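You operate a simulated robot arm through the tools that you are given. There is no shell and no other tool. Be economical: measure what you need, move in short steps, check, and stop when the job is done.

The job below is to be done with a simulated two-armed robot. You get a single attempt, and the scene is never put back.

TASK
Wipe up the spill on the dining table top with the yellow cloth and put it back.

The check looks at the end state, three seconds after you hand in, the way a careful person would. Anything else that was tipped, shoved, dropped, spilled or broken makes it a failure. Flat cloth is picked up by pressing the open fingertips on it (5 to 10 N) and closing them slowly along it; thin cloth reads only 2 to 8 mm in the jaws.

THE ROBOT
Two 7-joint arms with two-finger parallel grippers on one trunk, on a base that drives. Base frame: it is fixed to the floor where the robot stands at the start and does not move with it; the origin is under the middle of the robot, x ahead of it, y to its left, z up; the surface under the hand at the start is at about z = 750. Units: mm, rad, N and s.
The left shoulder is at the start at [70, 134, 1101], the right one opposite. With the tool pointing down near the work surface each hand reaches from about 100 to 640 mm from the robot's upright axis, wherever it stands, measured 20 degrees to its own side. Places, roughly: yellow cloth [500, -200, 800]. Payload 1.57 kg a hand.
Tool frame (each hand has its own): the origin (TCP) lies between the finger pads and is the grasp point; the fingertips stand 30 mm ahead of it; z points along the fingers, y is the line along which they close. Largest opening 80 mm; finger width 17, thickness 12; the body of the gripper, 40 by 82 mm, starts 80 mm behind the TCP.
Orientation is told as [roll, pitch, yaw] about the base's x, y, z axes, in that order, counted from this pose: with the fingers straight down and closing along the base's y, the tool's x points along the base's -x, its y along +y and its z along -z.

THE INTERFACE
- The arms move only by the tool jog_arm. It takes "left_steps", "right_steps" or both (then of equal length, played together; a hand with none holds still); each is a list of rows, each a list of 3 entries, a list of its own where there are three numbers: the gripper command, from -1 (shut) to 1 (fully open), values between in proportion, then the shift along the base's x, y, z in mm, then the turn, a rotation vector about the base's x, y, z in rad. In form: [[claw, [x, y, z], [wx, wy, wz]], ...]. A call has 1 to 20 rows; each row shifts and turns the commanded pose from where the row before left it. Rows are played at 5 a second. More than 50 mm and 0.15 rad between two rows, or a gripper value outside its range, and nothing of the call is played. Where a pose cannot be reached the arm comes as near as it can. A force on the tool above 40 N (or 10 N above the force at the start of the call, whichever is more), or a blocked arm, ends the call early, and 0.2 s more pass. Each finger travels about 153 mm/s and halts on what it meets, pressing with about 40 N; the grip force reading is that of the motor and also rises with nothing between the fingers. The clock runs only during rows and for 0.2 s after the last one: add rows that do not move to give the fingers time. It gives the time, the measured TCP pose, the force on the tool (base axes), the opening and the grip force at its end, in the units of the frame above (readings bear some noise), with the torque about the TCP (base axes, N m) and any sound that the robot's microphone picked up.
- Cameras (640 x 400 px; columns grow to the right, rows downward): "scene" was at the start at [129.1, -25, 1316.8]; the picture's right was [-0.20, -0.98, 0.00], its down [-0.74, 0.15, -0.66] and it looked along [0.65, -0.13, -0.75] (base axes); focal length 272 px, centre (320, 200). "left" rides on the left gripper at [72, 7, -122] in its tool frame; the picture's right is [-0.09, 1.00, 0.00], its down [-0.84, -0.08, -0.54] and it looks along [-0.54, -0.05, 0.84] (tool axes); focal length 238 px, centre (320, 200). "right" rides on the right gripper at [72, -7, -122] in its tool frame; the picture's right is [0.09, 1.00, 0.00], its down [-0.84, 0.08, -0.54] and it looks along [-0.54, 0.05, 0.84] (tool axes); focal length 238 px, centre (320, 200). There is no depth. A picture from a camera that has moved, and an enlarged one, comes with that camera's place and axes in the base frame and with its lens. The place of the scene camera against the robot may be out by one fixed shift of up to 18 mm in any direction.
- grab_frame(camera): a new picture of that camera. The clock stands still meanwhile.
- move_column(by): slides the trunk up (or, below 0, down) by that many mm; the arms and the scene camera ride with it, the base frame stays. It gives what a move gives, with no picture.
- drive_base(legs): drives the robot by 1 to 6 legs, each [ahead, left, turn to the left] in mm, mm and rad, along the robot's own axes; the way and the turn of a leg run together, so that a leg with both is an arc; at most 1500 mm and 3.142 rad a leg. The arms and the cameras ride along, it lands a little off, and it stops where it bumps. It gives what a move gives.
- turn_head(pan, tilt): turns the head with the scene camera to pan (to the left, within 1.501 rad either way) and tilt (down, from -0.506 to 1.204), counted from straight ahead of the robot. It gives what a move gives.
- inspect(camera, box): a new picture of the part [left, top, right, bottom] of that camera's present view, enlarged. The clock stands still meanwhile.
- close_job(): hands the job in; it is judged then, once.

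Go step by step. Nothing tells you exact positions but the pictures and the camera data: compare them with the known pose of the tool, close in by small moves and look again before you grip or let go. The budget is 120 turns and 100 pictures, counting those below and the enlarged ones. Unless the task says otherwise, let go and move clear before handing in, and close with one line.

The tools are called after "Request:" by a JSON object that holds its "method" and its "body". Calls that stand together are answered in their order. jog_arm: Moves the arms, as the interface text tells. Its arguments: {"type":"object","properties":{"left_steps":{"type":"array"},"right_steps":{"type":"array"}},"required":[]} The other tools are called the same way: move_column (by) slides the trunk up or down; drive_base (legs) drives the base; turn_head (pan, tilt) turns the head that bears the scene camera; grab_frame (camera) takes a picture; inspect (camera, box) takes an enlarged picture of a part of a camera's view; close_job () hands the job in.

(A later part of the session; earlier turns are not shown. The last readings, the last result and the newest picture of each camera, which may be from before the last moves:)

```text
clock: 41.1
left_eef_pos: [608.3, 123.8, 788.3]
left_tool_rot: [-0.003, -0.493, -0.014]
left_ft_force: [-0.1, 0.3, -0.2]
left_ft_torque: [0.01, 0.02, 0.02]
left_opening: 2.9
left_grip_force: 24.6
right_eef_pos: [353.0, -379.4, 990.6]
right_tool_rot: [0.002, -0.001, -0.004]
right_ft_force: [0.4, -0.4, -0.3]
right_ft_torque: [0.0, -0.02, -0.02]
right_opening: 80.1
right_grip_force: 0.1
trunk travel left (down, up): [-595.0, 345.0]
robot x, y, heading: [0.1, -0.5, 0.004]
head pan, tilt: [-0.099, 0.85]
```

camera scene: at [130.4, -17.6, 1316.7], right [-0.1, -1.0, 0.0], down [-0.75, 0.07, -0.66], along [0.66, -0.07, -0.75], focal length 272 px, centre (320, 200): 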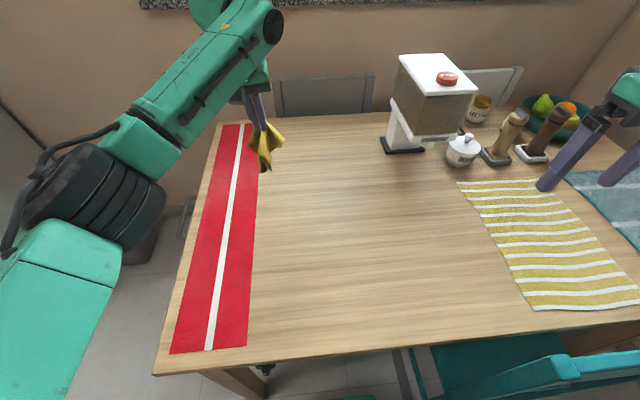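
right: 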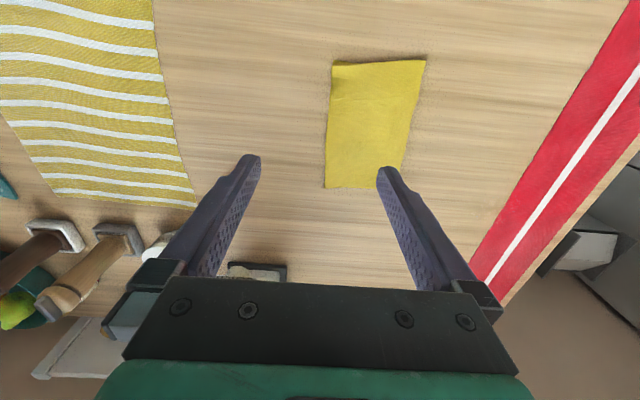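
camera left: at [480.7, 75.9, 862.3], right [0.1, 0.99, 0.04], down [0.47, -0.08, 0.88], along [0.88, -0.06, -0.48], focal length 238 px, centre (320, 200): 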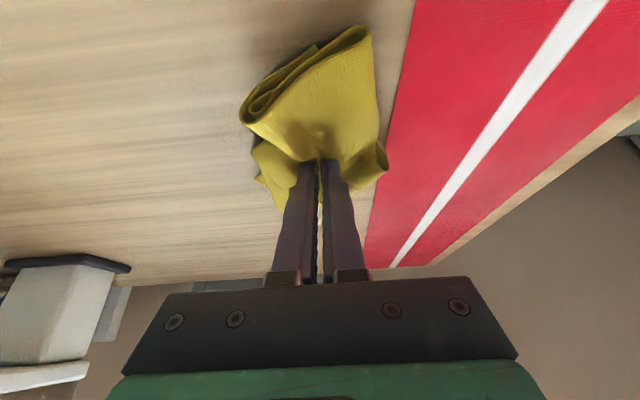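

Lifting and drawing back a little to look at the result.

Request:
{"method": "jog_arm", "body": {"left_steps": [[-1, [-10, -10, 40], [0, 0, 0]], [-1, [-20, -20, 40], [0, 0, 0]], [-1, [-30, -40, 40], [0, 0, 0]], [-1, [-30, -40, 20], [0, 0, 0]], [-1, [-30, -40, 0], [0, 0, 0]], [-1, [0, -40, 0], [0, 0, 0]], [-1, [0, 0, 0], [0, 0, 0]]]}}

Request:
{"method": "grab_frame", "body": {"camera": "scene"}}

Request:
{"method": "inspect", "body": {"camera": "scene", "box": [200, 130, 330, 220]}}

Request:
{"method": "grab_frame", "body": {"camera": "left"}}

```text
refused: row 3 steps farther than a row can; nothing moved
```

```text
70 pictures are left
camera scene: at [130.5, -17.2, 1236.7], right [-0.1, -1.0, 0.0], down [-0.75, 0.07, -0.66], along [0.66, -0.07, -0.75], focal length 272 px, centre (320, 200)
```

scene: 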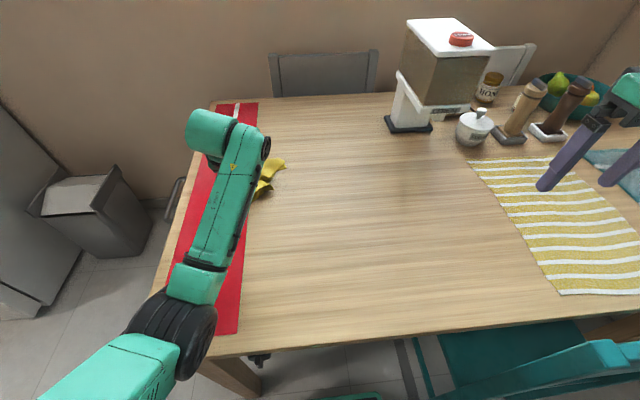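

```text
4.44 times, centred on (265, 175) of scene
camera zoom: at [130.5, -17.2, 1236.7], right [-0.1, -1.0, 0.0], down [-0.75, 0.07, -0.66], along [0.66, -0.07, -0.75], focal length 1208 px, centre (564, 311)
```

zoom: 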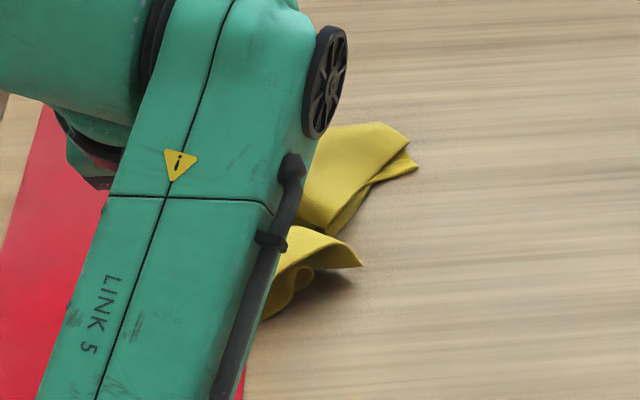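

```text
68 pictures are left
camera left: at [487.0, 131.0, 862.4], right [0.1, 0.99, 0.04], down [0.48, -0.08, 0.87], along [0.87, -0.06, -0.48], focal length 238 px, centre (320, 200)
```

left: 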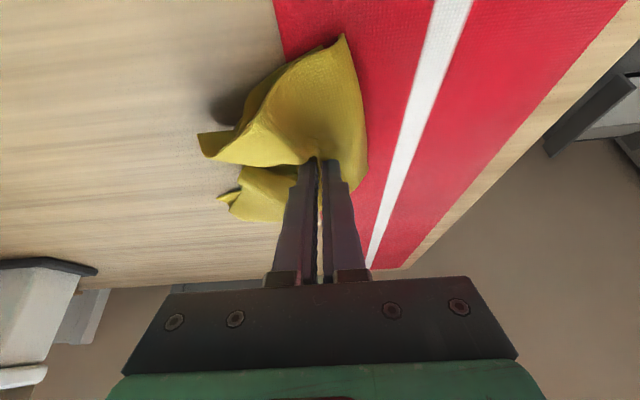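

A row was too long, so nothing moved. I'll repeat it with shorter rows.

Request:
{"method": "jog_arm", "body": {"left_steps": [[-1, [-10, -10, 40], [0, 0, 0]], [-1, [-20, -20, 40], [0, 0, 0]], [-1, [-25, -25, 30], [0, 0, 0]], [-1, [-25, -35, 20], [0, 0, 0]], [-1, [-25, -40, 0], [0, 0, 0]], [-1, [0, -45, 0], [0, 0, 0]], [-1, [0, -45, 0], [0, 0, 0]], [-1, [0, 0, 0], [0, 0, 0]]]}}

Request:
{"method": "grab_frame", "body": {"camera": "scene"}}

Request:
{"method": "grab_frame", "body": {"camera": "left"}}

```text
clock: 42.9
left_eef_pos: [526.6, -92.3, 897.6]
left_tool_rot: [0.01, -0.494, -0.003]
left_ft_force: [-0.7, -0.8, 0.2]
left_ft_torque: [-0.02, 0.04, -0.02]
left_opening: 3.0
left_grip_force: 23.7
left hand out of reach, approached as far as the arm can: row 4, 5
right_eef_pos: [352.7, -378.5, 991.1]
right_tool_rot: [0.0, -0.001, -0.004]
right_ft_force: [0.0, 0.2, -0.4]
right_ft_torque: [0.0, -0.03, 0.01]
right_opening: 80.0
right_grip_force: 0.0
trunk travel left (down, up): [-595.0, 345.0]
robot x, y, heading: [1.6, -1.9, 0.002]
head pan, tilt: [-0.099, 0.85]
```

```text
67 pictures are left
camera scene: at [130.0, -16.6, 1236.7], right [-0.1, -1.0, 0.0], down [-0.75, 0.07, -0.66], along [0.66, -0.07, -0.75], focal length 272 px, centre (320, 200)
```

scene: 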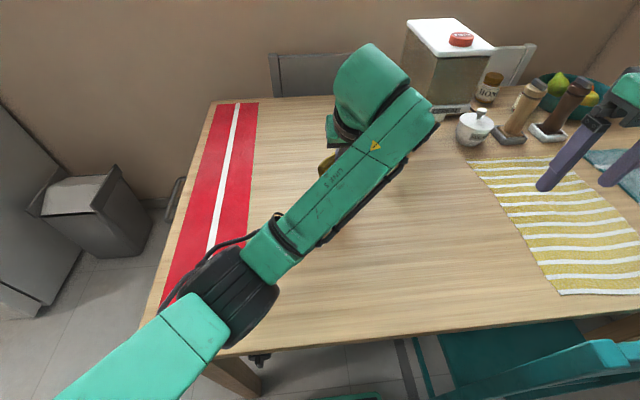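

```text
66 pictures are left
camera left: at [405.1, -87.8, 970.6], right [0.08, 1.0, 0.05], down [0.48, -0.08, 0.87], along [0.87, -0.05, -0.48], focal length 238 px, centre (320, 200)
```

left: 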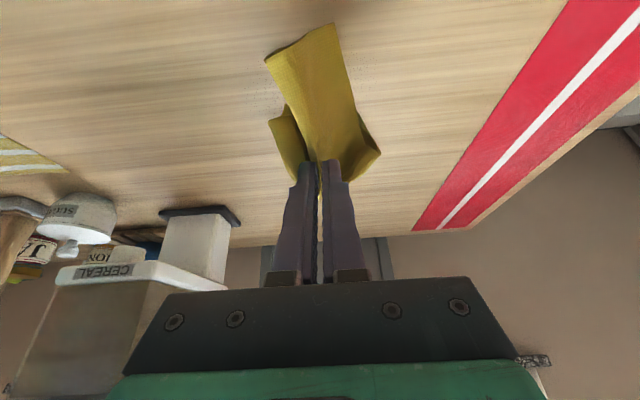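

Now inspect the wiped area, which is fully visible.

Request:
{"method": "inspect", "body": {"camera": "scene", "box": [210, 130, 330, 205]}}

Request:
{"method": "inspect", "body": {"camera": "left", "box": [360, 40, 560, 240]}}

```text
5.33 times, centred on (270, 168) of scene
camera zoom: at [130.0, -16.6, 1236.7], right [-0.1, -1.0, 0.0], down [-0.75, 0.07, -0.66], along [0.66, -0.07, -0.75], focal length 1450 px, centre (587, 373)
```

zoom: 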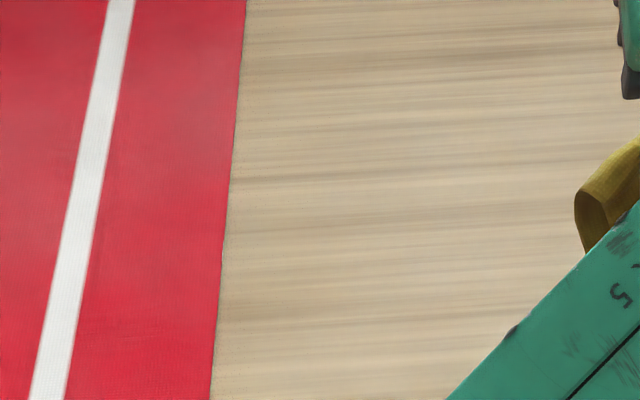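

```text
2.00 times, centred on (460, 140) of left
camera zoom: at [405.1, -87.8, 970.6], right [0.08, 1.0, 0.05], down [0.48, -0.08, 0.87], along [0.87, -0.05, -0.48], focal length 477 px, centre (40, 320)
```

zoom: 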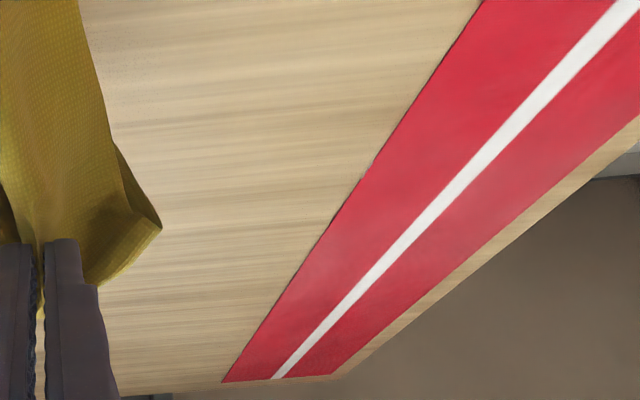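

The area is clean. Now to return the cloth: trunk back up, tool upright again, and move over the original spot.

Request:
{"method": "move_column", "body": {"by": 80}}

Request:
{"method": "jog_arm", "body": {"left_steps": [[-1, [-10, 0, 0], [0, 0.12, 0]], [-1, [-10, 0, 0], [0, 0.12, 0]], [-1, [-10, 0, 0], [0, 0.13, 0]], [-1, [-10, 0, 0], [0, 0.125, 0]], [-1, [0, -25, -30], [0, 0, 0]], [-1, [0, -25, -30], [0, 0, 0]], [-1, [0, 0, 0], [0, 0, 0]]]}}

Request:
{"method": "grab_frame", "body": {"camera": "left"}}

Request:
{"method": "grab_frame", "body": {"camera": "right"}}

```text
clock: 44.0
left_eef_pos: [525.8, -91.8, 980.5]
left_tool_rot: [0.004, -0.496, -0.002]
left_ft_force: [-0.2, -0.4, -0.2]
left_ft_torque: [0.0, 0.01, 0.01]
left_opening: 3.1
left_grip_force: 23.7
right_eef_pos: [353.6, -380.0, 1070.8]
right_tool_rot: [0.0, 0.0, -0.004]
right_ft_force: [0.8, -1.0, 0.1]
right_ft_torque: [0.0, -0.01, 0.07]
right_opening: 80.2
right_grip_force: 0.0
trunk travel left (down, up): [-675.0, 265.0]
robot x, y, heading: [2.8, 2.4, -0.003]
head pan, tilt: [-0.099, 0.85]
```

```text
clock: 45.6
left_eef_pos: [481.7, -148.2, 921.9]
left_tool_rot: [-0.01, 0.001, -0.009]
left_ft_force: [0.0, 0.4, -1.0]
left_ft_torque: [0.0, 0.0, 0.01]
left_opening: 2.8
left_grip_force: 24.1
right_eef_pos: [352.2, -378.9, 1070.2]
right_tool_rot: [-0.002, -0.001, -0.002]
right_ft_force: [0.3, 0.4, -0.1]
right_ft_torque: [0.01, 0.02, 0.0]
right_opening: 80.0
right_grip_force: 0.1
trunk travel left (down, up): [-675.0, 265.0]
robot x, y, heading: [-2.1, 1.2, 0.005]
head pan, tilt: [-0.099, 0.85]
```

```text
63 pictures are left
camera left: at [411.1, -141.8, 1043.9], right [0.1, 0.99, -0.01], down [0.84, -0.08, 0.54], along [0.54, -0.06, -0.84], focal length 238 px, centre (320, 200)
```

left: 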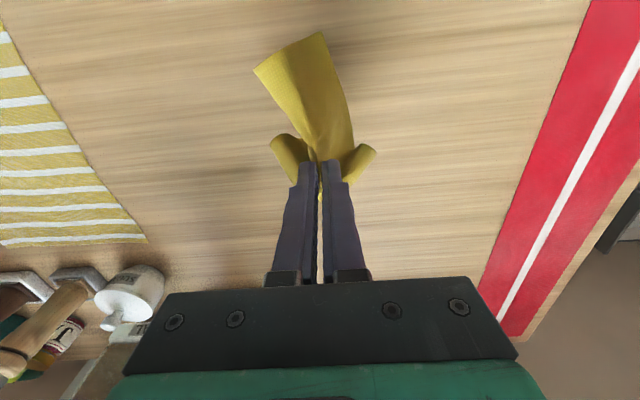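

```text
62 pictures are left
camera right: at [281.1, -386.5, 1192.1], right [-0.09, 1.0, 0.0], down [0.84, 0.08, 0.54], along [0.54, 0.05, -0.84], focal length 238 px, centre (320, 200)
```

right: 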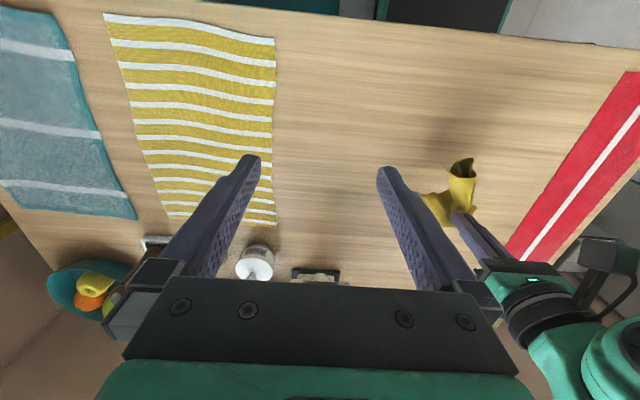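

The cloth's near end sticks out towards the robot and the far end hangs. I'll lay the hanging end down first, then sweep back towards the robot while lowering, so it unrolls flat.

Request:
{"method": "jog_arm", "body": {"left_steps": [[-1, [15, 0, 0], [0, 0, 0]], [-1, [10, 0, -20], [0, 0, 0]], [-1, [0, -5, -15], [0, 0, 0]], [-1, [-10, -3, -15], [0, 0, 0]], [-1, [-15, -2, -17], [0, 0, 0]], [-1, [-20, 0, -17], [0, 0, 0]], [-1, [0, 0, 0], [0, 0, 0]]]}}

Request:
{"method": "grab_frame", "body": {"camera": "right"}}

Request:
{"method": "grab_frame", "body": {"camera": "left"}}

```text
clock: 47.2
left_eef_pos: [453.9, -143.2, 844.4]
left_tool_rot: [-0.007, 0.001, -0.012]
left_ft_force: [0.1, -0.7, -0.2]
left_ft_torque: [-0.03, 0.01, 0.0]
left_opening: 2.8
left_grip_force: 24.4
left hand out of reach, approached as far as the arm can: row 1, 2, 3
right_eef_pos: [352.6, -379.1, 1070.8]
right_tool_rot: [-0.001, 0.0, -0.002]
right_ft_force: [0.5, 0.2, 0.2]
right_ft_torque: [0.01, -0.02, -0.01]
right_opening: 80.2
right_grip_force: 0.2
trunk travel left (down, up): [-675.0, 265.0]
robot x, y, heading: [-0.1, 0.3, 0.002]
head pan, tilt: [-0.099, 0.85]
```

```text
61 pictures are left
camera right: at [281.2, -387.5, 1191.7], right [-0.09, 1.0, 0.0], down [0.84, 0.07, 0.54], along [0.54, 0.05, -0.84], focal length 238 px, centre (320, 200)
```

right: 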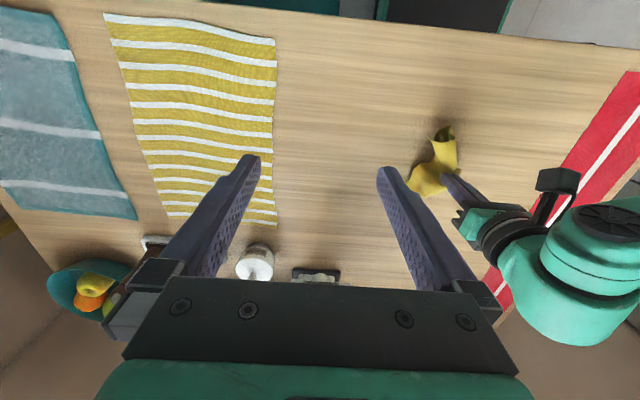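

```text
60 pictures are left
camera left: at [382.7, -136.0, 965.9], right [0.1, 0.99, -0.01], down [0.84, -0.08, 0.54], along [0.54, -0.06, -0.84], focal length 238 px, centre (320, 200)
```

left: 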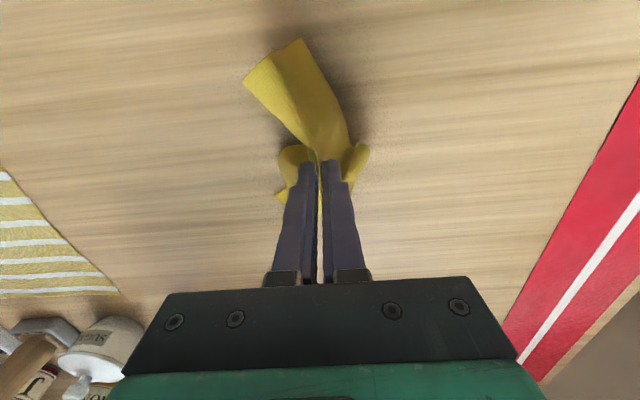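

It's going as planned. I'll continue drawing back while lowering.

Request:
{"method": "jog_arm", "body": {"left_steps": [[-1, [-20, -5, -15], [0, 0, 0]], [-1, [-20, -5, -15], [0, 0, 0]], [-1, [-15, -5, -12], [0, 0, 0]], [-1, [-15, 0, -10], [0, 0, 0]], [-1, [0, 0, -4], [0, 0, 0]], [-1, [0, 0, 0], [0, 0, 0]]]}}

Request:
{"method": "grab_frame", "body": {"camera": "right"}}

Request:
{"method": "grab_frame", "body": {"camera": "left"}}

```text
clock: 48.6
left_eef_pos: [383.0, -157.9, 785.6]
left_tool_rot: [-0.009, 0.0, -0.012]
left_ft_force: [0.0, 0.5, 1.1]
left_ft_torque: [0.01, -0.02, 0.05]
left_opening: 3.1
left_grip_force: 23.9
right_eef_pos: [352.3, -378.1, 1070.5]
right_tool_rot: [-0.001, 0.0, -0.004]
right_ft_force: [-0.3, 0.3, -0.4]
right_ft_torque: [0.0, 0.01, 0.0]
right_opening: 80.0
right_grip_force: 0.2
trunk travel left (down, up): [-675.0, 265.0]
robot x, y, heading: [4.3, -0.8, 0.004]
head pan, tilt: [-0.099, 0.85]
```

```text
59 pictures are left
camera right: at [280.9, -387.3, 1191.8], right [-0.09, 1.0, 0.0], down [0.84, 0.07, 0.54], along [0.54, 0.05, -0.84], focal length 238 px, centre (320, 200)
```

right: 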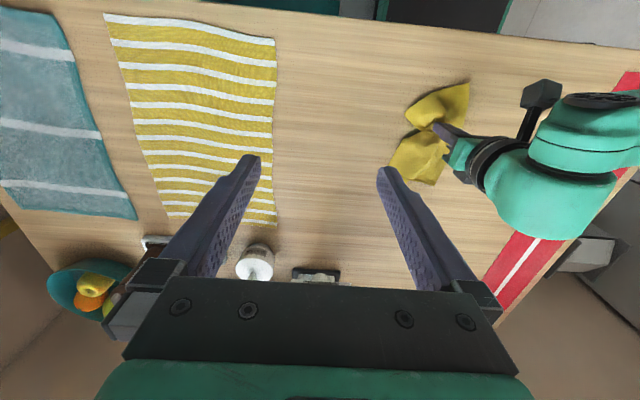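

```text
58 pictures are left
camera left: at [311.4, -151.4, 909.3], right [0.1, 0.99, -0.01], down [0.84, -0.08, 0.54], along [0.54, -0.06, -0.84], focal length 238 px, centre (320, 200)
```

left: 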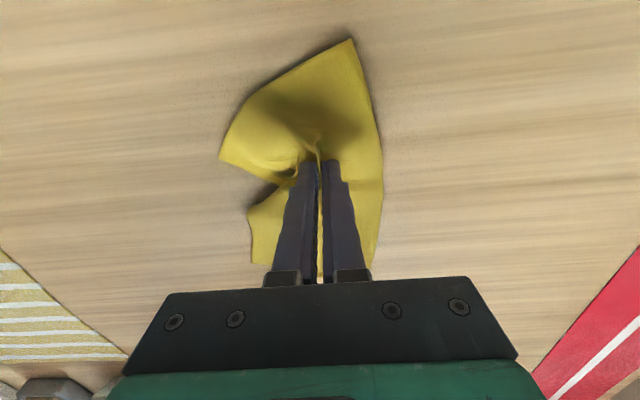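

The cloth laid out well, about 75 mm too near the robot. I'll press lightly, open slowly to smooth the ridge, and back the left hand off; then the right hand can pull the cloth outward.

Request:
{"method": "jog_arm", "body": {"left_steps": [[-1, [0, 0, -3], [0, 0, 0]], [-0.9, [0, 0, 0], [0, 0, 0]], [-0.75, [0, 0, 0], [0, 0, 0]], [-0.6, [0, 0, 0], [0, 0, 0]], [-0.45, [0, 0, 0], [0, 0, 0]], [-0.3, [0, 0, 0], [0, 0, 0]], [-0.15, [0, 0, 0], [0, 0, 0]], [0, [0, 0, 0], [0, 0, 0]], [0.1, [0, 0, 0], [0, 0, 0]], [0.1, [0, 0, 5], [0, 0, 0]], [0.1, [0, 0, 30], [0, 0, 0]], [0.1, [0, 0, 40], [0, 0, 0]], [0.1, [0, 0, 40], [0, 0, 0]]]}}

Request:
{"method": "grab_frame", "body": {"camera": "left"}}

```text
clock: 51.4
left_eef_pos: [383.9, -158.2, 900.4]
left_tool_rot: [-0.009, -0.001, -0.012]
left_ft_force: [0.5, -0.6, -0.7]
left_ft_torque: [0.0, 0.01, -0.01]
left_opening: 43.7
left_grip_force: 0.0
right_eef_pos: [353.1, -378.7, 1070.2]
right_tool_rot: [-0.001, -0.001, -0.003]
right_ft_force: [-0.9, 0.5, -0.4]
right_ft_torque: [-0.03, -0.01, 0.0]
right_opening: 79.6
right_grip_force: 0.0
trunk travel left (down, up): [-675.0, 265.0]
robot x, y, heading: [1.7, 0.4, -0.004]
head pan, tilt: [-0.099, 0.85]
```

```text
57 pictures are left
camera left: at [312.7, -151.3, 1022.3], right [0.1, 0.99, -0.01], down [0.84, -0.08, 0.54], along [0.54, -0.06, -0.84], focal length 238 px, centre (320, 200)
```

left: 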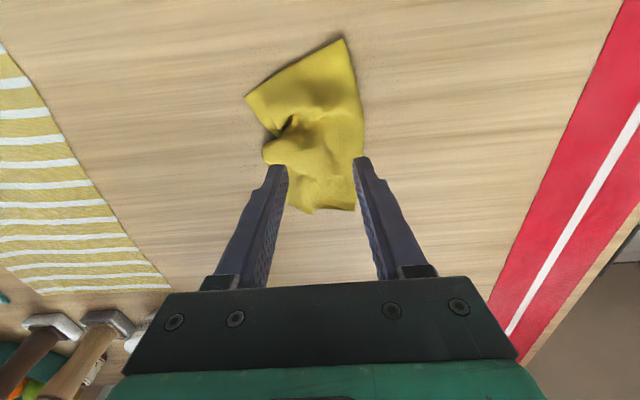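

Released, and it's mostly flat with a fold on the right side. I'll move the left hand home and look from above.

Request:
{"method": "jog_arm", "body": {"left_steps": [[0.5, [0, 0, 40], [0, 0, 0]], [1, [0, 30, 40], [0, 0, 0]], [1, [10, 45, 10], [0, 0, 0]], [1, [10, 45, 10], [0, 0, 0]], [1, [10, 45, 10], [0, 0, 0]], [1, [10, 45, 10], [0, 0, 0]], [1, [10, 45, 0], [0, 0, 0]], [1, [10, 45, 0], [0, 0, 0]], [1, [0, 20, 0], [0, 0, 0]], [1, [0, 0, 0], [0, 0, 0]]]}}

Request:
{"method": "grab_frame", "body": {"camera": "scene"}}

Request:
{"method": "inspect", "body": {"camera": "scene", "box": [280, 180, 440, 310]}}

Request:
{"method": "inspect", "body": {"camera": "scene", "box": [200, 140, 330, 230]}}

```text
clock: 53.6
left_eef_pos: [443.0, 163.3, 1019.3]
left_tool_rot: [-0.008, -0.001, -0.013]
left_ft_force: [0.5, -0.7, -0.3]
left_ft_torque: [-0.03, -0.03, -0.04]
left_opening: 80.1
left_grip_force: 0.1
right_eef_pos: [353.9, -379.4, 1069.7]
right_tool_rot: [-0.002, -0.001, -0.003]
right_ft_force: [-0.4, -0.8, 0.8]
right_ft_torque: [-0.01, -0.02, 0.02]
right_opening: 79.9
right_grip_force: 0.0
trunk travel left (down, up): [-675.0, 265.0]
robot x, y, heading: [2.5, 0.4, -0.001]
head pan, tilt: [-0.099, 0.85]
```

```text
56 pictures are left
camera scene: at [130.3, -17.5, 1316.7], right [-0.1, -1.0, 0.0], down [-0.75, 0.07, -0.66], along [0.66, -0.07, -0.75], focal length 272 px, centre (320, 200)
```

scene: 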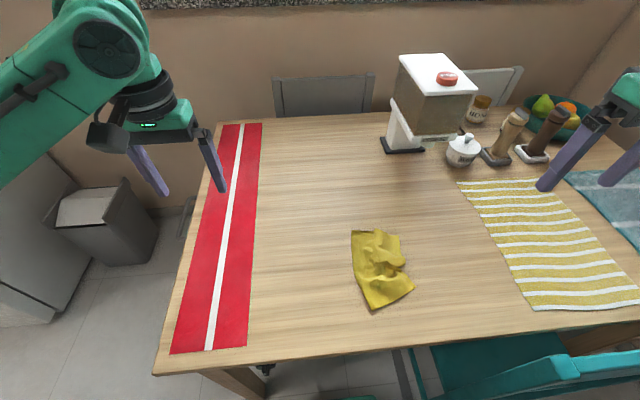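

```text
3.08 times, centred on (360, 245) of scene
camera zoom: at [130.3, -17.5, 1316.7], right [-0.1, -1.0, 0.0], down [-0.75, 0.07, -0.66], along [0.66, -0.07, -0.75], focal length 836 px, centre (197, 62)
```

zoom: 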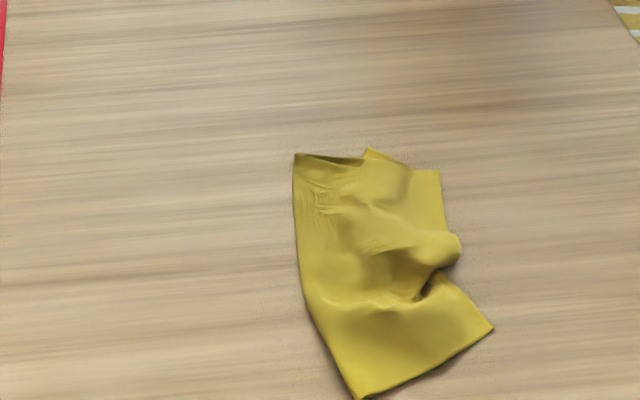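

```text
4.44 times, centred on (265, 185) of scene
camera zoom: at [130.3, -17.5, 1316.7], right [-0.1, -1.0, 0.0], down [-0.75, 0.07, -0.66], along [0.66, -0.07, -0.75], focal length 1208 px, centre (564, 267)
```

zoom: 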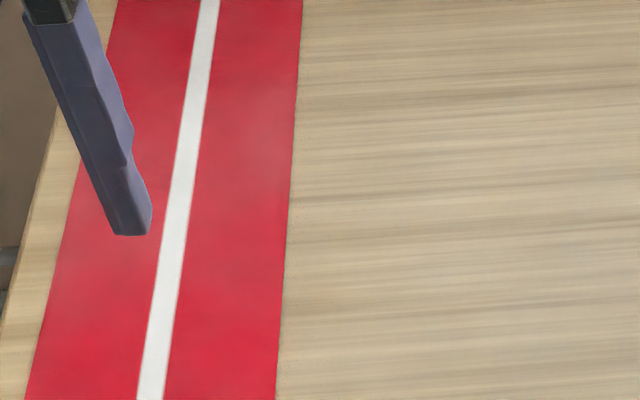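

The spill is gone and the runner is undisturbed. The right hand will now pinch the cloth just inside its far edge, near [480, -195], and pull it about 85 mm outward, which will also straighten it.

Request:
{"method": "jog_arm", "body": {"right_steps": [[-0.1, [25, 37, 0], [0, 0, 0]], [-0.1, [25, 37, 0], [0, 0, 0]], [-0.1, [25, 37, -10], [0, 0, 0]], [-0.1, [25, 37, -10], [0, 0, 0]], [-0.1, [26, 36, -10], [0, 0, 0]], [-0.1, [0, 0, -45], [0, 0, 0]], [-0.1, [0, 0, -45], [0, 0, 0]], [-0.1, [0, 0, -45], [0, 0, 0]], [-0.1, [0, 0, -45], [0, 0, 0]], [-0.1, [0, 0, -30], [0, 0, 0]], [-0.1, [0, 0, 0], [0, 0, 0]]]}}

Request:
{"method": "grab_frame", "body": {"camera": "right"}}

Request:
{"method": "grab_frame", "body": {"camera": "scene"}}

```text
clock: 56.0
left_eef_pos: [442.9, 162.8, 1019.9]
left_tool_rot: [-0.009, 0.0, -0.01]
left_ft_force: [0.2, -0.6, 0.6]
left_ft_torque: [0.04, -0.02, 0.01]
left_opening: 80.1
left_grip_force: 0.0
right_eef_pos: [478.9, -195.3, 829.1]
right_tool_rot: [0.001, -0.001, -0.004]
right_ft_force: [0.1, 0.6, -0.4]
right_ft_torque: [-0.04, -0.02, -0.01]
right_opening: 35.9
right_grip_force: 0.1
trunk travel left (down, up): [-675.0, 265.0]
robot x, y, heading: [-1.5, -0.6, 0.003]
head pan, tilt: [-0.099, 0.85]
```

```text
53 pictures are left
camera right: at [407.2, -202.4, 951.1], right [-0.09, 1.0, 0.0], down [0.84, 0.07, 0.54], along [0.54, 0.05, -0.84], focal length 238 px, centre (320, 200)
```

right: 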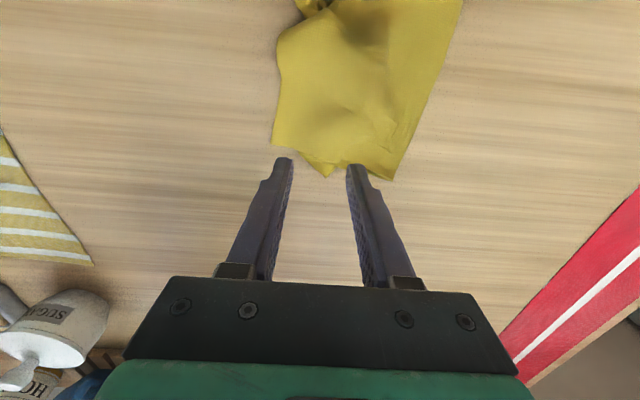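

```text
52 pictures are left
camera scene: at [130.0, -17.0, 1316.7], right [-0.1, -1.0, 0.0], down [-0.75, 0.07, -0.66], along [0.66, -0.07, -0.75], focal length 272 px, centre (320, 200)
```

scene: 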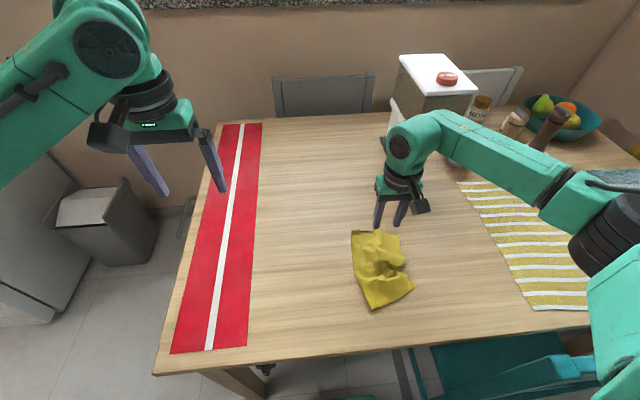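

The far edge is at about x=503 near y=-180. I'll shift to [468, -178] and descend to contact.

Request:
{"method": "jog_arm", "body": {"right_steps": [[-0.1, [-11, 17, 0], [0, 0, 0]], [-0.1, [0, 0, -20], [0, 0, 0]], [-0.1, [0, 0, -15], [0, 0, 0]], [-0.1, [0, 0, -6], [0, 0, 0]], [-0.1, [0, 0, -3], [0, 0, 0]], [-0.1, [0, 0, -2], [0, 0, 0]], [-0.1, [0, 0, 0], [0, 0, 0]]]}}

```text
clock: 57.6
left_eef_pos: [442.4, 163.2, 1020.1]
left_tool_rot: [-0.008, 0.0, -0.012]
left_ft_force: [-0.1, 0.5, 0.6]
left_ft_torque: [-0.02, -0.03, -0.01]
left_opening: 79.9
left_grip_force: 0.1
right_eef_pos: [467.1, -179.1, 783.9]
right_tool_rot: [0.001, -0.002, -0.002]
right_ft_force: [-0.5, -0.1, 1.6]
right_ft_torque: [-0.01, 0.02, 0.04]
right_opening: 35.8
right_grip_force: 0.0
trunk travel left (down, up): [-675.0, 265.0]
robot x, y, heading: [-2.3, 2.2, -0.005]
head pan, tilt: [-0.099, 0.85]
```

Light contact. I'll press a little more and close slowly.

Request:
{"method": "jog_arm", "body": {"right_steps": [[-0.1, [0, 0, -2], [0, 0, 0]], [-0.1, [0, 0, -2], [0, 0, 0]], [-0.2, [0, 0, 0], [0, 0, 0]], [-0.3, [0, 0, 0], [0, 0, 0]], [-0.4, [0, 0, 0], [0, 0, 0]], [-0.5, [0, 0, 0], [0, 0, 0]], [-0.6, [0, 0, 0], [0, 0, 0]], [-0.7, [0, 0, 0], [0, 0, 0]], [-0.8, [0, 0, 0], [0, 0, 0]], [-0.9, [0, 0, 0], [0, 0, 0]], [-1, [0, 0, 0], [0, 0, 0]], [-1, [0, 0, 0], [0, 0, 0]], [-1, [0, 0, 0], [0, 0, 0]]]}}

Request:
{"method": "grab_frame", "body": {"camera": "right"}}

```text
clock: 60.4
left_eef_pos: [440.3, 163.6, 1020.5]
left_tool_rot: [-0.01, -0.003, -0.012]
left_ft_force: [-0.2, 0.2, 0.0]
left_ft_torque: [-0.02, -0.02, -0.02]
left_opening: 79.8
left_grip_force: 0.1
right_eef_pos: [466.4, -177.4, 782.4]
right_tool_rot: [-0.001, -0.005, -0.004]
right_ft_force: [2.1, 2.8, 22.8]
right_ft_torque: [0.1, 0.02, -0.04]
right_opening: 4.0
right_grip_force: 25.1
trunk travel left (down, up): [-675.0, 265.0]
robot x, y, heading: [-0.7, 0.2, 0.002]
head pan, tilt: [-0.099, 0.85]
```

```text
51 pictures are left
camera right: at [394.0, -184.6, 904.1], right [-0.09, 1.0, 0.0], down [0.83, 0.08, 0.55], along [0.54, 0.05, -0.84], focal length 238 px, centre (320, 200)
```

right: 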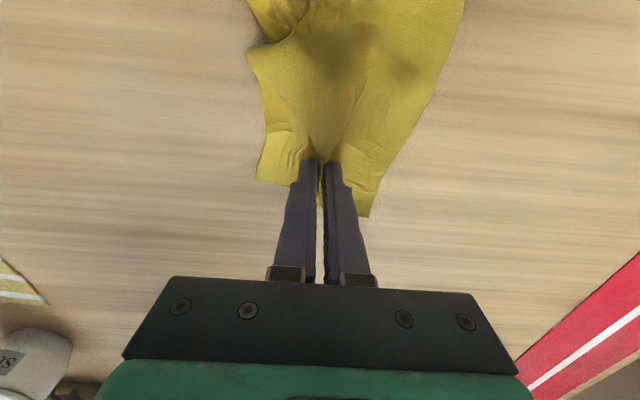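

Gripped. I'll raise slightly and pull outward by about 88 mm.

Request:
{"method": "jog_arm", "body": {"right_steps": [[-1, [0, 0, 8], [0, 0, 0]], [-1, [0, 0, 8], [0, 0, 0]], [-1, [15, 2, 0], [0, 0, 0]], [-1, [15, 2, 0], [0, 0, 0]], [-1, [15, 2, 0], [0, 0, 0]], [-1, [15, 2, 0], [0, 0, 0]], [-1, [15, 0, 0], [0, 0, 0]], [-1, [13, 0, 0], [0, 0, 0]], [-1, [0, 0, 0], [0, 0, 0]]]}}

Request:
{"method": "grab_frame", "body": {"camera": "right"}}

Request:
{"method": "grab_frame", "body": {"camera": "scene"}}

```text
clock: 62.4
left_eef_pos: [443.6, 162.9, 1020.3]
left_tool_rot: [-0.01, 0.001, -0.011]
left_ft_force: [-1.2, 0.3, 1.1]
left_ft_torque: [-0.03, -0.02, 0.01]
left_opening: 80.1
left_grip_force: 0.1
right_eef_pos: [554.9, -171.6, 796.2]
right_tool_rot: [-0.001, -0.001, -0.005]
right_ft_force: [0.1, -0.1, 0.2]
right_ft_torque: [-0.02, -0.01, -0.01]
right_opening: 3.7
right_grip_force: 24.5
trunk travel left (down, up): [-675.0, 265.0]
robot x, y, heading: [3.2, -0.2, -0.0]
head pan, tilt: [-0.099, 0.85]
```

```text
50 pictures are left
camera right: at [483.3, -179.2, 917.9], right [-0.09, 1.0, 0.0], down [0.84, 0.07, 0.54], along [0.54, 0.05, -0.84], focal length 238 px, centre (320, 200)
```

right: 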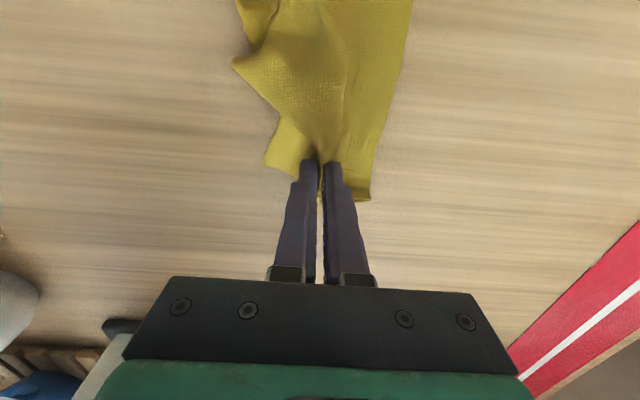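

```text
49 pictures are left
camera scene: at [130.1, -17.3, 1316.7], right [-0.1, -1.0, 0.0], down [-0.75, 0.07, -0.66], along [0.66, -0.07, -0.75], focal length 272 px, centre (320, 200)
```

scene: 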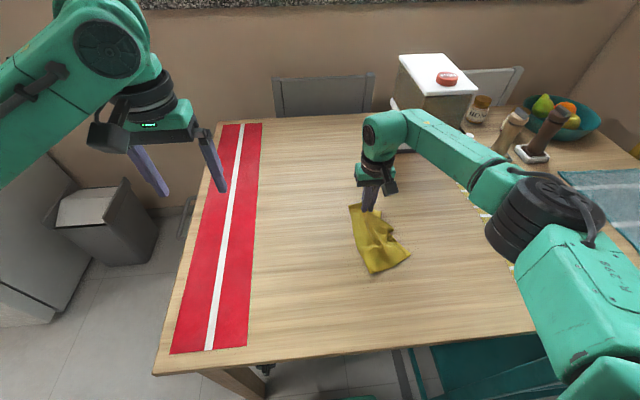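

The near corners are almost back at their original pixels. I'll lower, open slowly while pressing to spread the ridge, and rise.

Request:
{"method": "jog_arm", "body": {"right_steps": [[-1, [0, 4, -8], [0, 0, 0]], [-1, [0, 4, -4], [0, 0, 0]], [-1, [0, 0, -3], [0, 0, 0]], [-0.9, [0, 0, 0], [0, 0, 0]], [-0.75, [0, 0, 0], [0, 0, 0]], [-0.6, [0, 0, 0], [0, 0, 0]], [-0.45, [0, 0, 0], [0, 0, 0]], [-0.3, [0, 0, 0], [0, 0, 0]], [-0.15, [0, 0, 0], [0, 0, 0]], [0, [0, 0, 0], [0, 0, 0]], [0.1, [0, 0, 0], [0, 0, 0]], [0.2, [0, 0, 0], [0, 0, 0]], [0.2, [0, 0, 5], [0, 0, 0]], [0.2, [0, 0, 30], [0, 0, 0]], [0.2, [0, 0, 40], [0, 0, 0]], [0.2, [-20, 0, 40], [0, 0, 0]], [0.2, [-20, -20, 40], [0, 0, 0]], [0.2, [-20, -40, 10], [0, 0, 0]], [0.2, [-20, -45, 10], [0, 0, 0]], [0.2, [-20, -45, 0], [0, 0, 0]]]}}

Request:
{"method": "grab_frame", "body": {"camera": "scene"}}

Request:
{"method": "grab_frame", "body": {"camera": "right"}}

Request:
{"method": "inspect", "body": {"camera": "scene", "box": [300, 170, 460, 300]}}

```text
refused: row 19 steps farther than a row can; nothing moved
```

```text
48 pictures are left
camera scene: at [130.1, -17.3, 1316.7], right [-0.1, -1.0, 0.0], down [-0.75, 0.07, -0.66], along [0.66, -0.07, -0.75], focal length 272 px, centre (320, 200)
```

scene: 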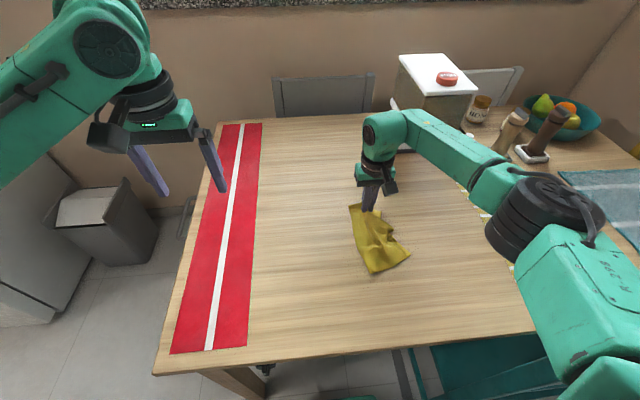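

```text
47 pictures are left
camera right: at [483.3, -179.2, 917.9], right [-0.09, 1.0, 0.0], down [0.84, 0.07, 0.54], along [0.54, 0.05, -0.84], focal length 238 px, centre (320, 200)
```

right: 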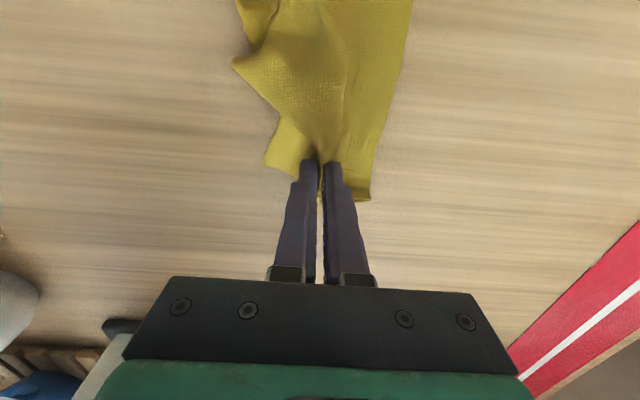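

```text
3.08 times, centred on (380, 235) of scene
camera zoom: at [130.1, -17.3, 1316.7], right [-0.1, -1.0, 0.0], down [-0.75, 0.07, -0.66], along [0.66, -0.07, -0.75], focal length 836 px, centre (135, 92)
```

zoom: 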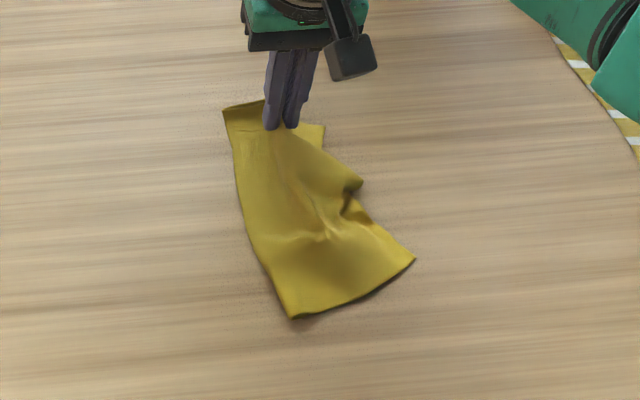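

A row was too long again; nothing moved. I'll shift about 12 mm left and redo it.

Request:
{"method": "jog_arm", "body": {"right_steps": [[-1, [0, 8, 0], [0, 0, 0]], [-1, [0, 7, 0], [0, 0, 0]], [-1, [0, 0, -8], [0, 0, 0]], [-1, [0, 0, -4], [0, 0, 0]], [-1, [0, 0, -3], [0, 0, 0]], [-0.9, [0, 0, 0], [0, 0, 0]], [-0.75, [0, 0, 0], [0, 0, 0]], [-0.6, [0, 0, 0], [0, 0, 0]], [-0.45, [0, 0, 0], [0, 0, 0]], [-0.3, [0, 0, 0], [0, 0, 0]], [-0.15, [0, 0, 0], [0, 0, 0]], [0, [0, 0, 0], [0, 0, 0]], [0.1, [0, 0, 0], [0, 0, 0]], [0.2, [0, 0, 0], [0, 0, 0]], [0.2, [0, 0, 5], [0, 0, 0]], [0.2, [0, 0, 30], [0, 0, 0]], [0.2, [0, 0, 40], [0, 0, 0]], [0.2, [-20, -20, 40], [0, 0, 0]], [0.2, [-20, -40, 20], [0, 0, 0]], [0.2, [-20, -40, 10], [0, 0, 0]]]}}

Request:
{"method": "grab_frame", "body": {"camera": "right"}}

Request:
{"method": "inspect", "body": {"camera": "scene", "box": [300, 170, 460, 300]}}

```text
clock: 66.6
left_eef_pos: [441.6, 161.5, 1019.5]
left_tool_rot: [-0.009, -0.002, -0.012]
left_ft_force: [0.5, -0.1, -0.2]
left_ft_torque: [0.01, 0.03, -0.02]
left_opening: 80.1
left_grip_force: 0.2
right_eef_pos: [493.9, -254.2, 926.6]
right_tool_rot: [0.003, -0.001, -0.001]
right_ft_force: [0.4, -0.2, -0.5]
right_ft_torque: [0.02, -0.03, 0.03]
right_opening: 48.1
right_grip_force: 0.0
trunk travel left (down, up): [-675.0, 265.0]
robot x, y, heading: [-0.2, 0.2, -0.004]
head pan, tilt: [-0.099, 0.85]
```

```text
45 pictures are left
camera right: at [422.6, -263.0, 1049.0], right [-0.09, 1.0, 0.0], down [0.84, 0.07, 0.54], along [0.54, 0.05, -0.84], focal length 238 px, centre (320, 200)
```

right: 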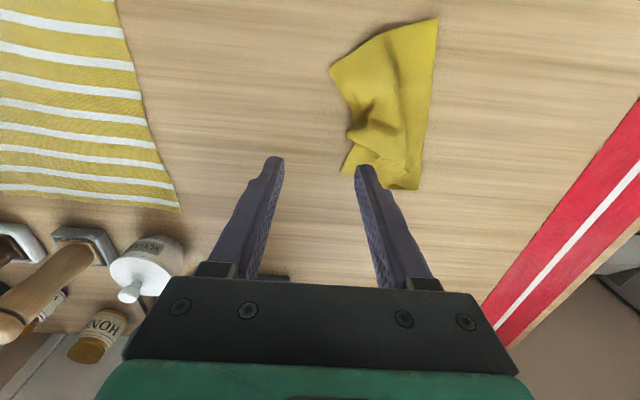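

```text
3.08 times, centred on (380, 235) of scene
camera zoom: at [129.2, -18.6, 1316.8], right [-0.1, -1.0, 0.0], down [-0.75, 0.08, -0.66], along [0.66, -0.06, -0.75], focal length 836 px, centre (135, 92)
```

zoom: 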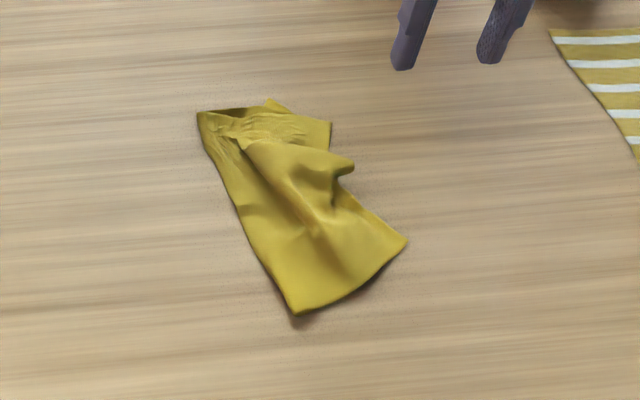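

The cloth is back in place with a modest fold on its right. I'll smooth it once by pressing lightly with closed fingertips mid-cloth and opening them.

Request:
{"method": "jog_arm", "body": {"right_steps": [[-0.3, [2, 25, 0], [0, 0, 0]], [-0.7, [2, 25, 0], [0, 0, 0]], [-0.9, [2, 24, 0], [0, 0, 0]], [-0.9, [0, 0, -45], [0, 0, 0]], [-0.9, [0, 0, -45], [0, 0, 0]], [-0.9, [0, 0, -35], [0, 0, 0]], [-0.9, [0, 0, -10], [0, 0, 0]], [-0.9, [0, 0, -5], [0, 0, 0]], [-0.9, [0, 0, -2], [0, 0, 0]], [-0.9, [0, 0, 0], [0, 0, 0]]]}}

```text
clock: 68.8
left_eef_pos: [441.5, 161.9, 1020.5]
left_tool_rot: [-0.009, 0.0, -0.012]
left_ft_force: [0.3, -0.5, 1.4]
left_ft_torque: [0.01, -0.03, 0.01]
left_opening: 80.2
left_grip_force: 0.0
right_eef_pos: [502.1, -182.3, 783.8]
right_tool_rot: [0.0, -0.002, -0.004]
right_ft_force: [-0.8, -0.3, 2.1]
right_ft_torque: [-0.01, 0.0, 0.02]
right_opening: 4.2
right_grip_force: 0.1
trunk travel left (down, up): [-675.0, 265.0]
robot x, y, heading: [1.1, 1.8, 0.001]
head pan, tilt: [-0.099, 0.85]
```

Light contact at 2 N. I'll press slightly more, open slowly to spread, then rise straight up.

Request:
{"method": "jog_arm", "body": {"right_steps": [[-0.9, [0, 0, -2], [0, 0, 0]], [-0.75, [0, 0, 0], [0, 0, 0]], [-0.6, [0, 0, 0], [0, 0, 0]], [-0.45, [0, 0, 0], [0, 0, 0]], [-0.3, [0, 0, 0], [0, 0, 0]], [-0.15, [0, 0, 0], [0, 0, 0]], [0, [0, 0, 0], [0, 0, 0]], [0.15, [0, 0, 0], [0, 0, 0]], [0.3, [0, 0, 0], [0, 0, 0]], [0.5, [0, 0, 0], [0, 0, 0]], [0.7, [0, 0, 0], [0, 0, 0]], [0.7, [0, 0, 6], [0, 0, 0]], [0.7, [0, 0, 40], [0, 0, 0]], [0.7, [0, 0, 45], [0, 0, 0]], [0.7, [-20, -20, 40], [0, 0, 0]], [0.7, [-20, -40, 20], [0, 0, 0]], [0.7, [-20, -40, 10], [0, 0, 0]], [0.7, [0, 0, 0], [0, 0, 0]]]}}

Request:
{"method": "inspect", "body": {"camera": "scene", "box": [300, 170, 460, 300]}}

Request:
{"method": "grab_frame", "body": {"camera": "scene"}}

```text
clock: 72.6
left_eef_pos: [443.6, 163.5, 1019.8]
left_tool_rot: [-0.012, 0.001, -0.013]
left_ft_force: [0.1, 0.1, 0.7]
left_ft_torque: [-0.03, 0.04, 0.0]
left_opening: 79.8
left_grip_force: 0.1
right_eef_pos: [444.0, -279.9, 943.0]
right_tool_rot: [-0.002, 0.0, -0.004]
right_ft_force: [0.9, -0.1, 0.1]
right_ft_torque: [-0.03, 0.05, 0.01]
right_opening: 68.0
right_grip_force: 0.0
trunk travel left (down, up): [-675.0, 265.0]
robot x, y, heading: [-3.0, 0.5, 0.005]
head pan, tilt: [-0.099, 0.85]
```

```text
3.08 times, centred on (380, 235) of scene
camera zoom: at [130.9, -16.2, 1316.6], right [-0.1, -1.0, 0.0], down [-0.75, 0.07, -0.66], along [0.66, -0.07, -0.75], focal length 836 px, centre (135, 92)
```

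zoom: 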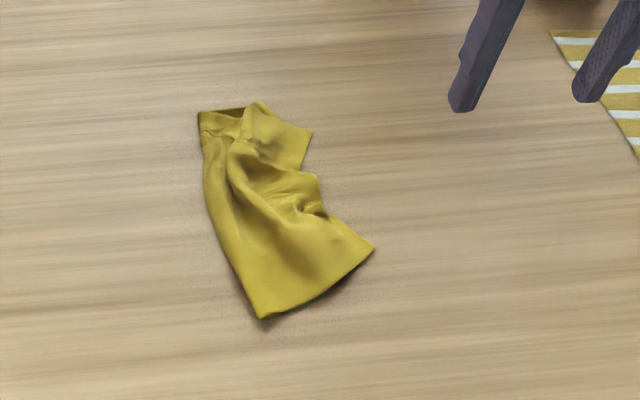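

```text
42 pictures are left
camera scene: at [130.9, -16.2, 1316.6], right [-0.1, -1.0, 0.0], down [-0.75, 0.07, -0.66], along [0.66, -0.07, -0.75], focal length 272 px, centre (320, 200)
```

scene: 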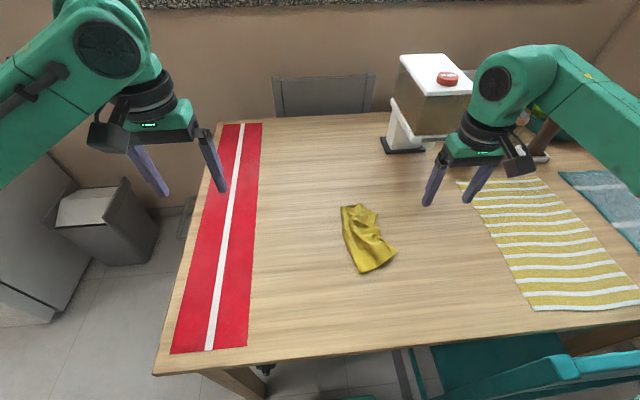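

Its position is good, but the right edge is drawn in by about 30 mm. One gentle correction: pinch the bump at the right edge and pull it right.

Request:
{"method": "jog_arm", "body": {"right_steps": [[0, [20, 35, -20], [0, 0, 0]], [-0.2, [20, 35, -20], [0, 0, 0]], [-0.2, [6, 12, -40], [0, 0, 0]], [-0.2, [0, 0, -45], [0, 0, 0]], [-0.2, [0, 0, -20], [0, 0, 0]], [-0.2, [0, 0, -10], [0, 0, 0]], [-0.2, [0, 0, -4], [0, 0, 0]], [-0.2, [0, 0, -2], [0, 0, 0]], [-0.2, [0, 0, 0], [0, 0, 0]]]}}

Request:
{"method": "grab_frame", "body": {"camera": "right"}}

```text
clock: 74.6
left_eef_pos: [442.5, 162.6, 1019.8]
left_tool_rot: [-0.008, 0.0, -0.013]
left_ft_force: [0.8, -0.4, 0.5]
left_ft_torque: [0.0, -0.03, 0.01]
left_opening: 79.9
left_grip_force: 0.0
right_eef_pos: [487.4, -198.7, 781.1]
right_tool_rot: [0.001, -0.001, -0.004]
right_ft_force: [0.8, -0.2, -0.2]
right_ft_torque: [0.01, -0.02, 0.0]
right_opening: 31.8
right_grip_force: 0.0
trunk travel left (down, up): [-675.0, 265.0]
robot x, y, heading: [-2.0, -4.6, 0.005]
head pan, tilt: [-0.099, 0.85]
```

```text
41 pictures are left
camera right: at [416.1, -207.0, 903.7], right [-0.09, 1.0, 0.0], down [0.84, 0.07, 0.54], along [0.54, 0.05, -0.84], focal length 238 px, centre (320, 200)
```

right: 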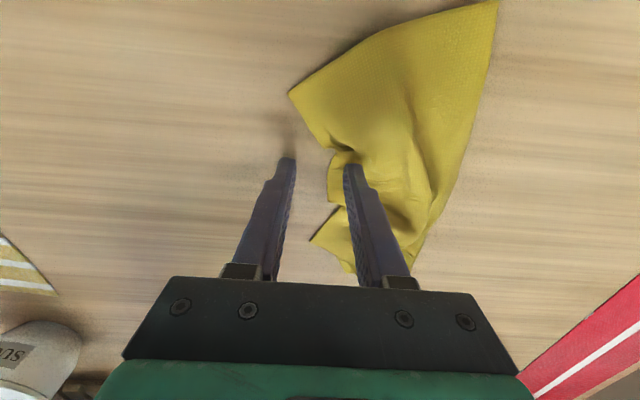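

The fingers straddle the cloth's right edge. I'll shift a few millimetres inward, then close and pull right.

Request:
{"method": "jog_arm", "body": {"right_steps": [[-0.2, [0, 0, 15], [0, 0, 0]], [-0.2, [-2, 15, 0], [0, 0, 0]], [-0.2, [0, 0, -13], [0, 0, 0]], [-0.2, [0, 0, -3], [0, 0, 0]], [-0.2, [0, 0, -1], [0, 0, 0]], [-0.35, [0, 0, 0], [0, 0, 0]], [-0.5, [0, 0, 0], [0, 0, 0]], [-0.65, [0, 0, 0], [0, 0, 0]], [-0.8, [0, 0, 0], [0, 0, 0]], [-0.9, [0, 0, 0], [0, 0, 0]], [-1, [0, 0, 0], [0, 0, 0]], [-1, [0, 0, 0], [0, 0, 0]], [-1, [0, 0, 0], [0, 0, 0]]]}}

Request:
{"method": "grab_frame", "body": {"camera": "right"}}

```text
clock: 77.4
left_eef_pos: [440.5, 164.6, 1020.5]
left_tool_rot: [-0.009, -0.004, -0.01]
left_ft_force: [-0.6, 0.2, 0.2]
left_ft_torque: [-0.02, 0.0, -0.04]
left_opening: 79.8
left_grip_force: 0.1
right_eef_pos: [484.3, -182.8, 781.5]
right_tool_rot: [-0.002, -0.003, -0.004]
right_ft_force: [1.9, 4.1, 20.1]
right_ft_torque: [0.35, -0.03, -0.04]
right_opening: 2.6
right_grip_force: 24.2
trunk travel left (down, up): [-675.0, 265.0]
robot x, y, heading: [0.1, -1.2, -0.001]
head pan, tilt: [-0.099, 0.85]
```

```text
40 pictures are left
camera right: at [412.5, -190.2, 903.5], right [-0.09, 1.0, 0.0], down [0.83, 0.08, 0.55], along [0.54, 0.05, -0.84], focal length 238 px, centre (320, 200)
```

right: 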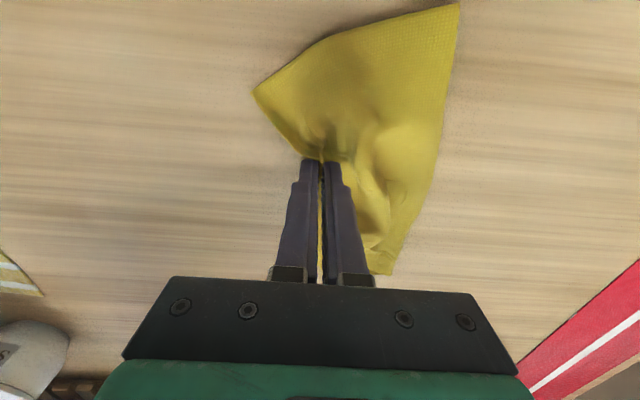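

The right edge is held. I'll pull it right by about 45 mm, lower, open, and look.

Request:
{"method": "jog_arm", "body": {"right_steps": [[-1, [0, 0, 8], [0, 0, 0]], [-1, [0, 0, 5], [0, 0, 0]], [-1, [0, -15, 0], [0, 0, 0]], [-1, [0, -15, 0], [0, 0, 0]], [-1, [0, -15, 0], [0, 0, 0]], [-1, [0, 0, 0], [0, 0, 0]], [-1, [0, 0, -8], [0, 0, 0]], [-1, [0, 0, -2], [0, 0, 0]], [-1, [0, 0, 0], [0, 0, 0]]]}}

Request:
{"method": "grab_frame", "body": {"camera": "right"}}

Request:
{"method": "inspect", "body": {"camera": "scene", "box": [300, 170, 460, 300]}}

```text
clock: 79.4
left_eef_pos: [443.1, 163.2, 1019.1]
left_tool_rot: [-0.01, -0.001, -0.013]
left_ft_force: [0.1, -0.4, 0.4]
left_ft_torque: [0.0, 0.02, 0.04]
left_opening: 79.9
left_grip_force: 0.1
right_eef_pos: [485.4, -229.3, 784.4]
right_tool_rot: [0.0, 0.0, -0.003]
right_ft_force: [0.4, 0.5, -0.1]
right_ft_torque: [-0.01, -0.02, -0.01]
right_opening: 2.6
right_grip_force: 24.2
trunk travel left (down, up): [-675.0, 265.0]
robot x, y, heading: [1.0, 2.7, 0.002]
head pan, tilt: [-0.099, 0.85]
```

```text
39 pictures are left
camera right: at [413.6, -236.9, 905.2], right [-0.09, 1.0, 0.0], down [0.84, 0.07, 0.54], along [0.54, 0.05, -0.84], focal length 238 px, centre (320, 200)
```

right: 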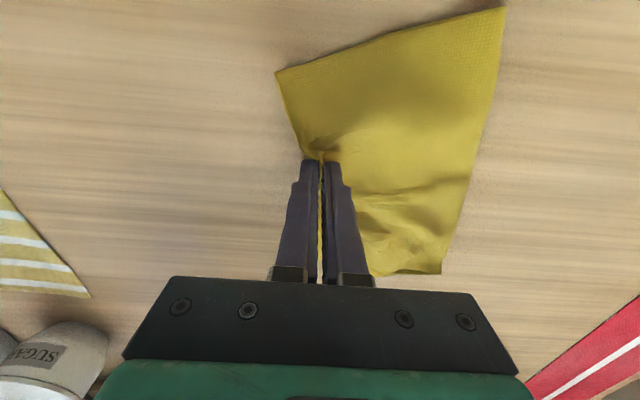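

```text
3.08 times, centred on (380, 235) of scene
camera zoom: at [130.3, -17.0, 1316.7], right [-0.1, -1.0, 0.0], down [-0.75, 0.07, -0.66], along [0.66, -0.07, -0.75], focal length 836 px, centre (135, 92)
```

zoom: 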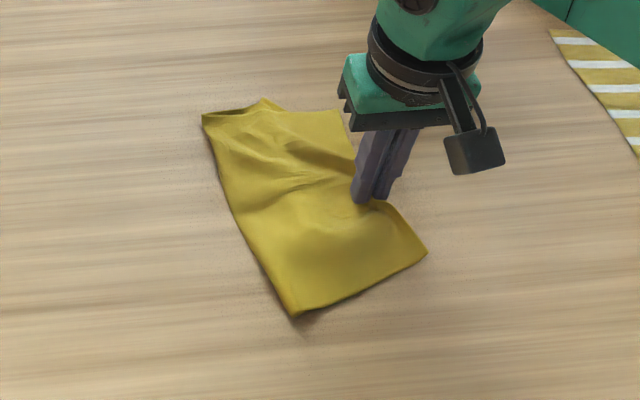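

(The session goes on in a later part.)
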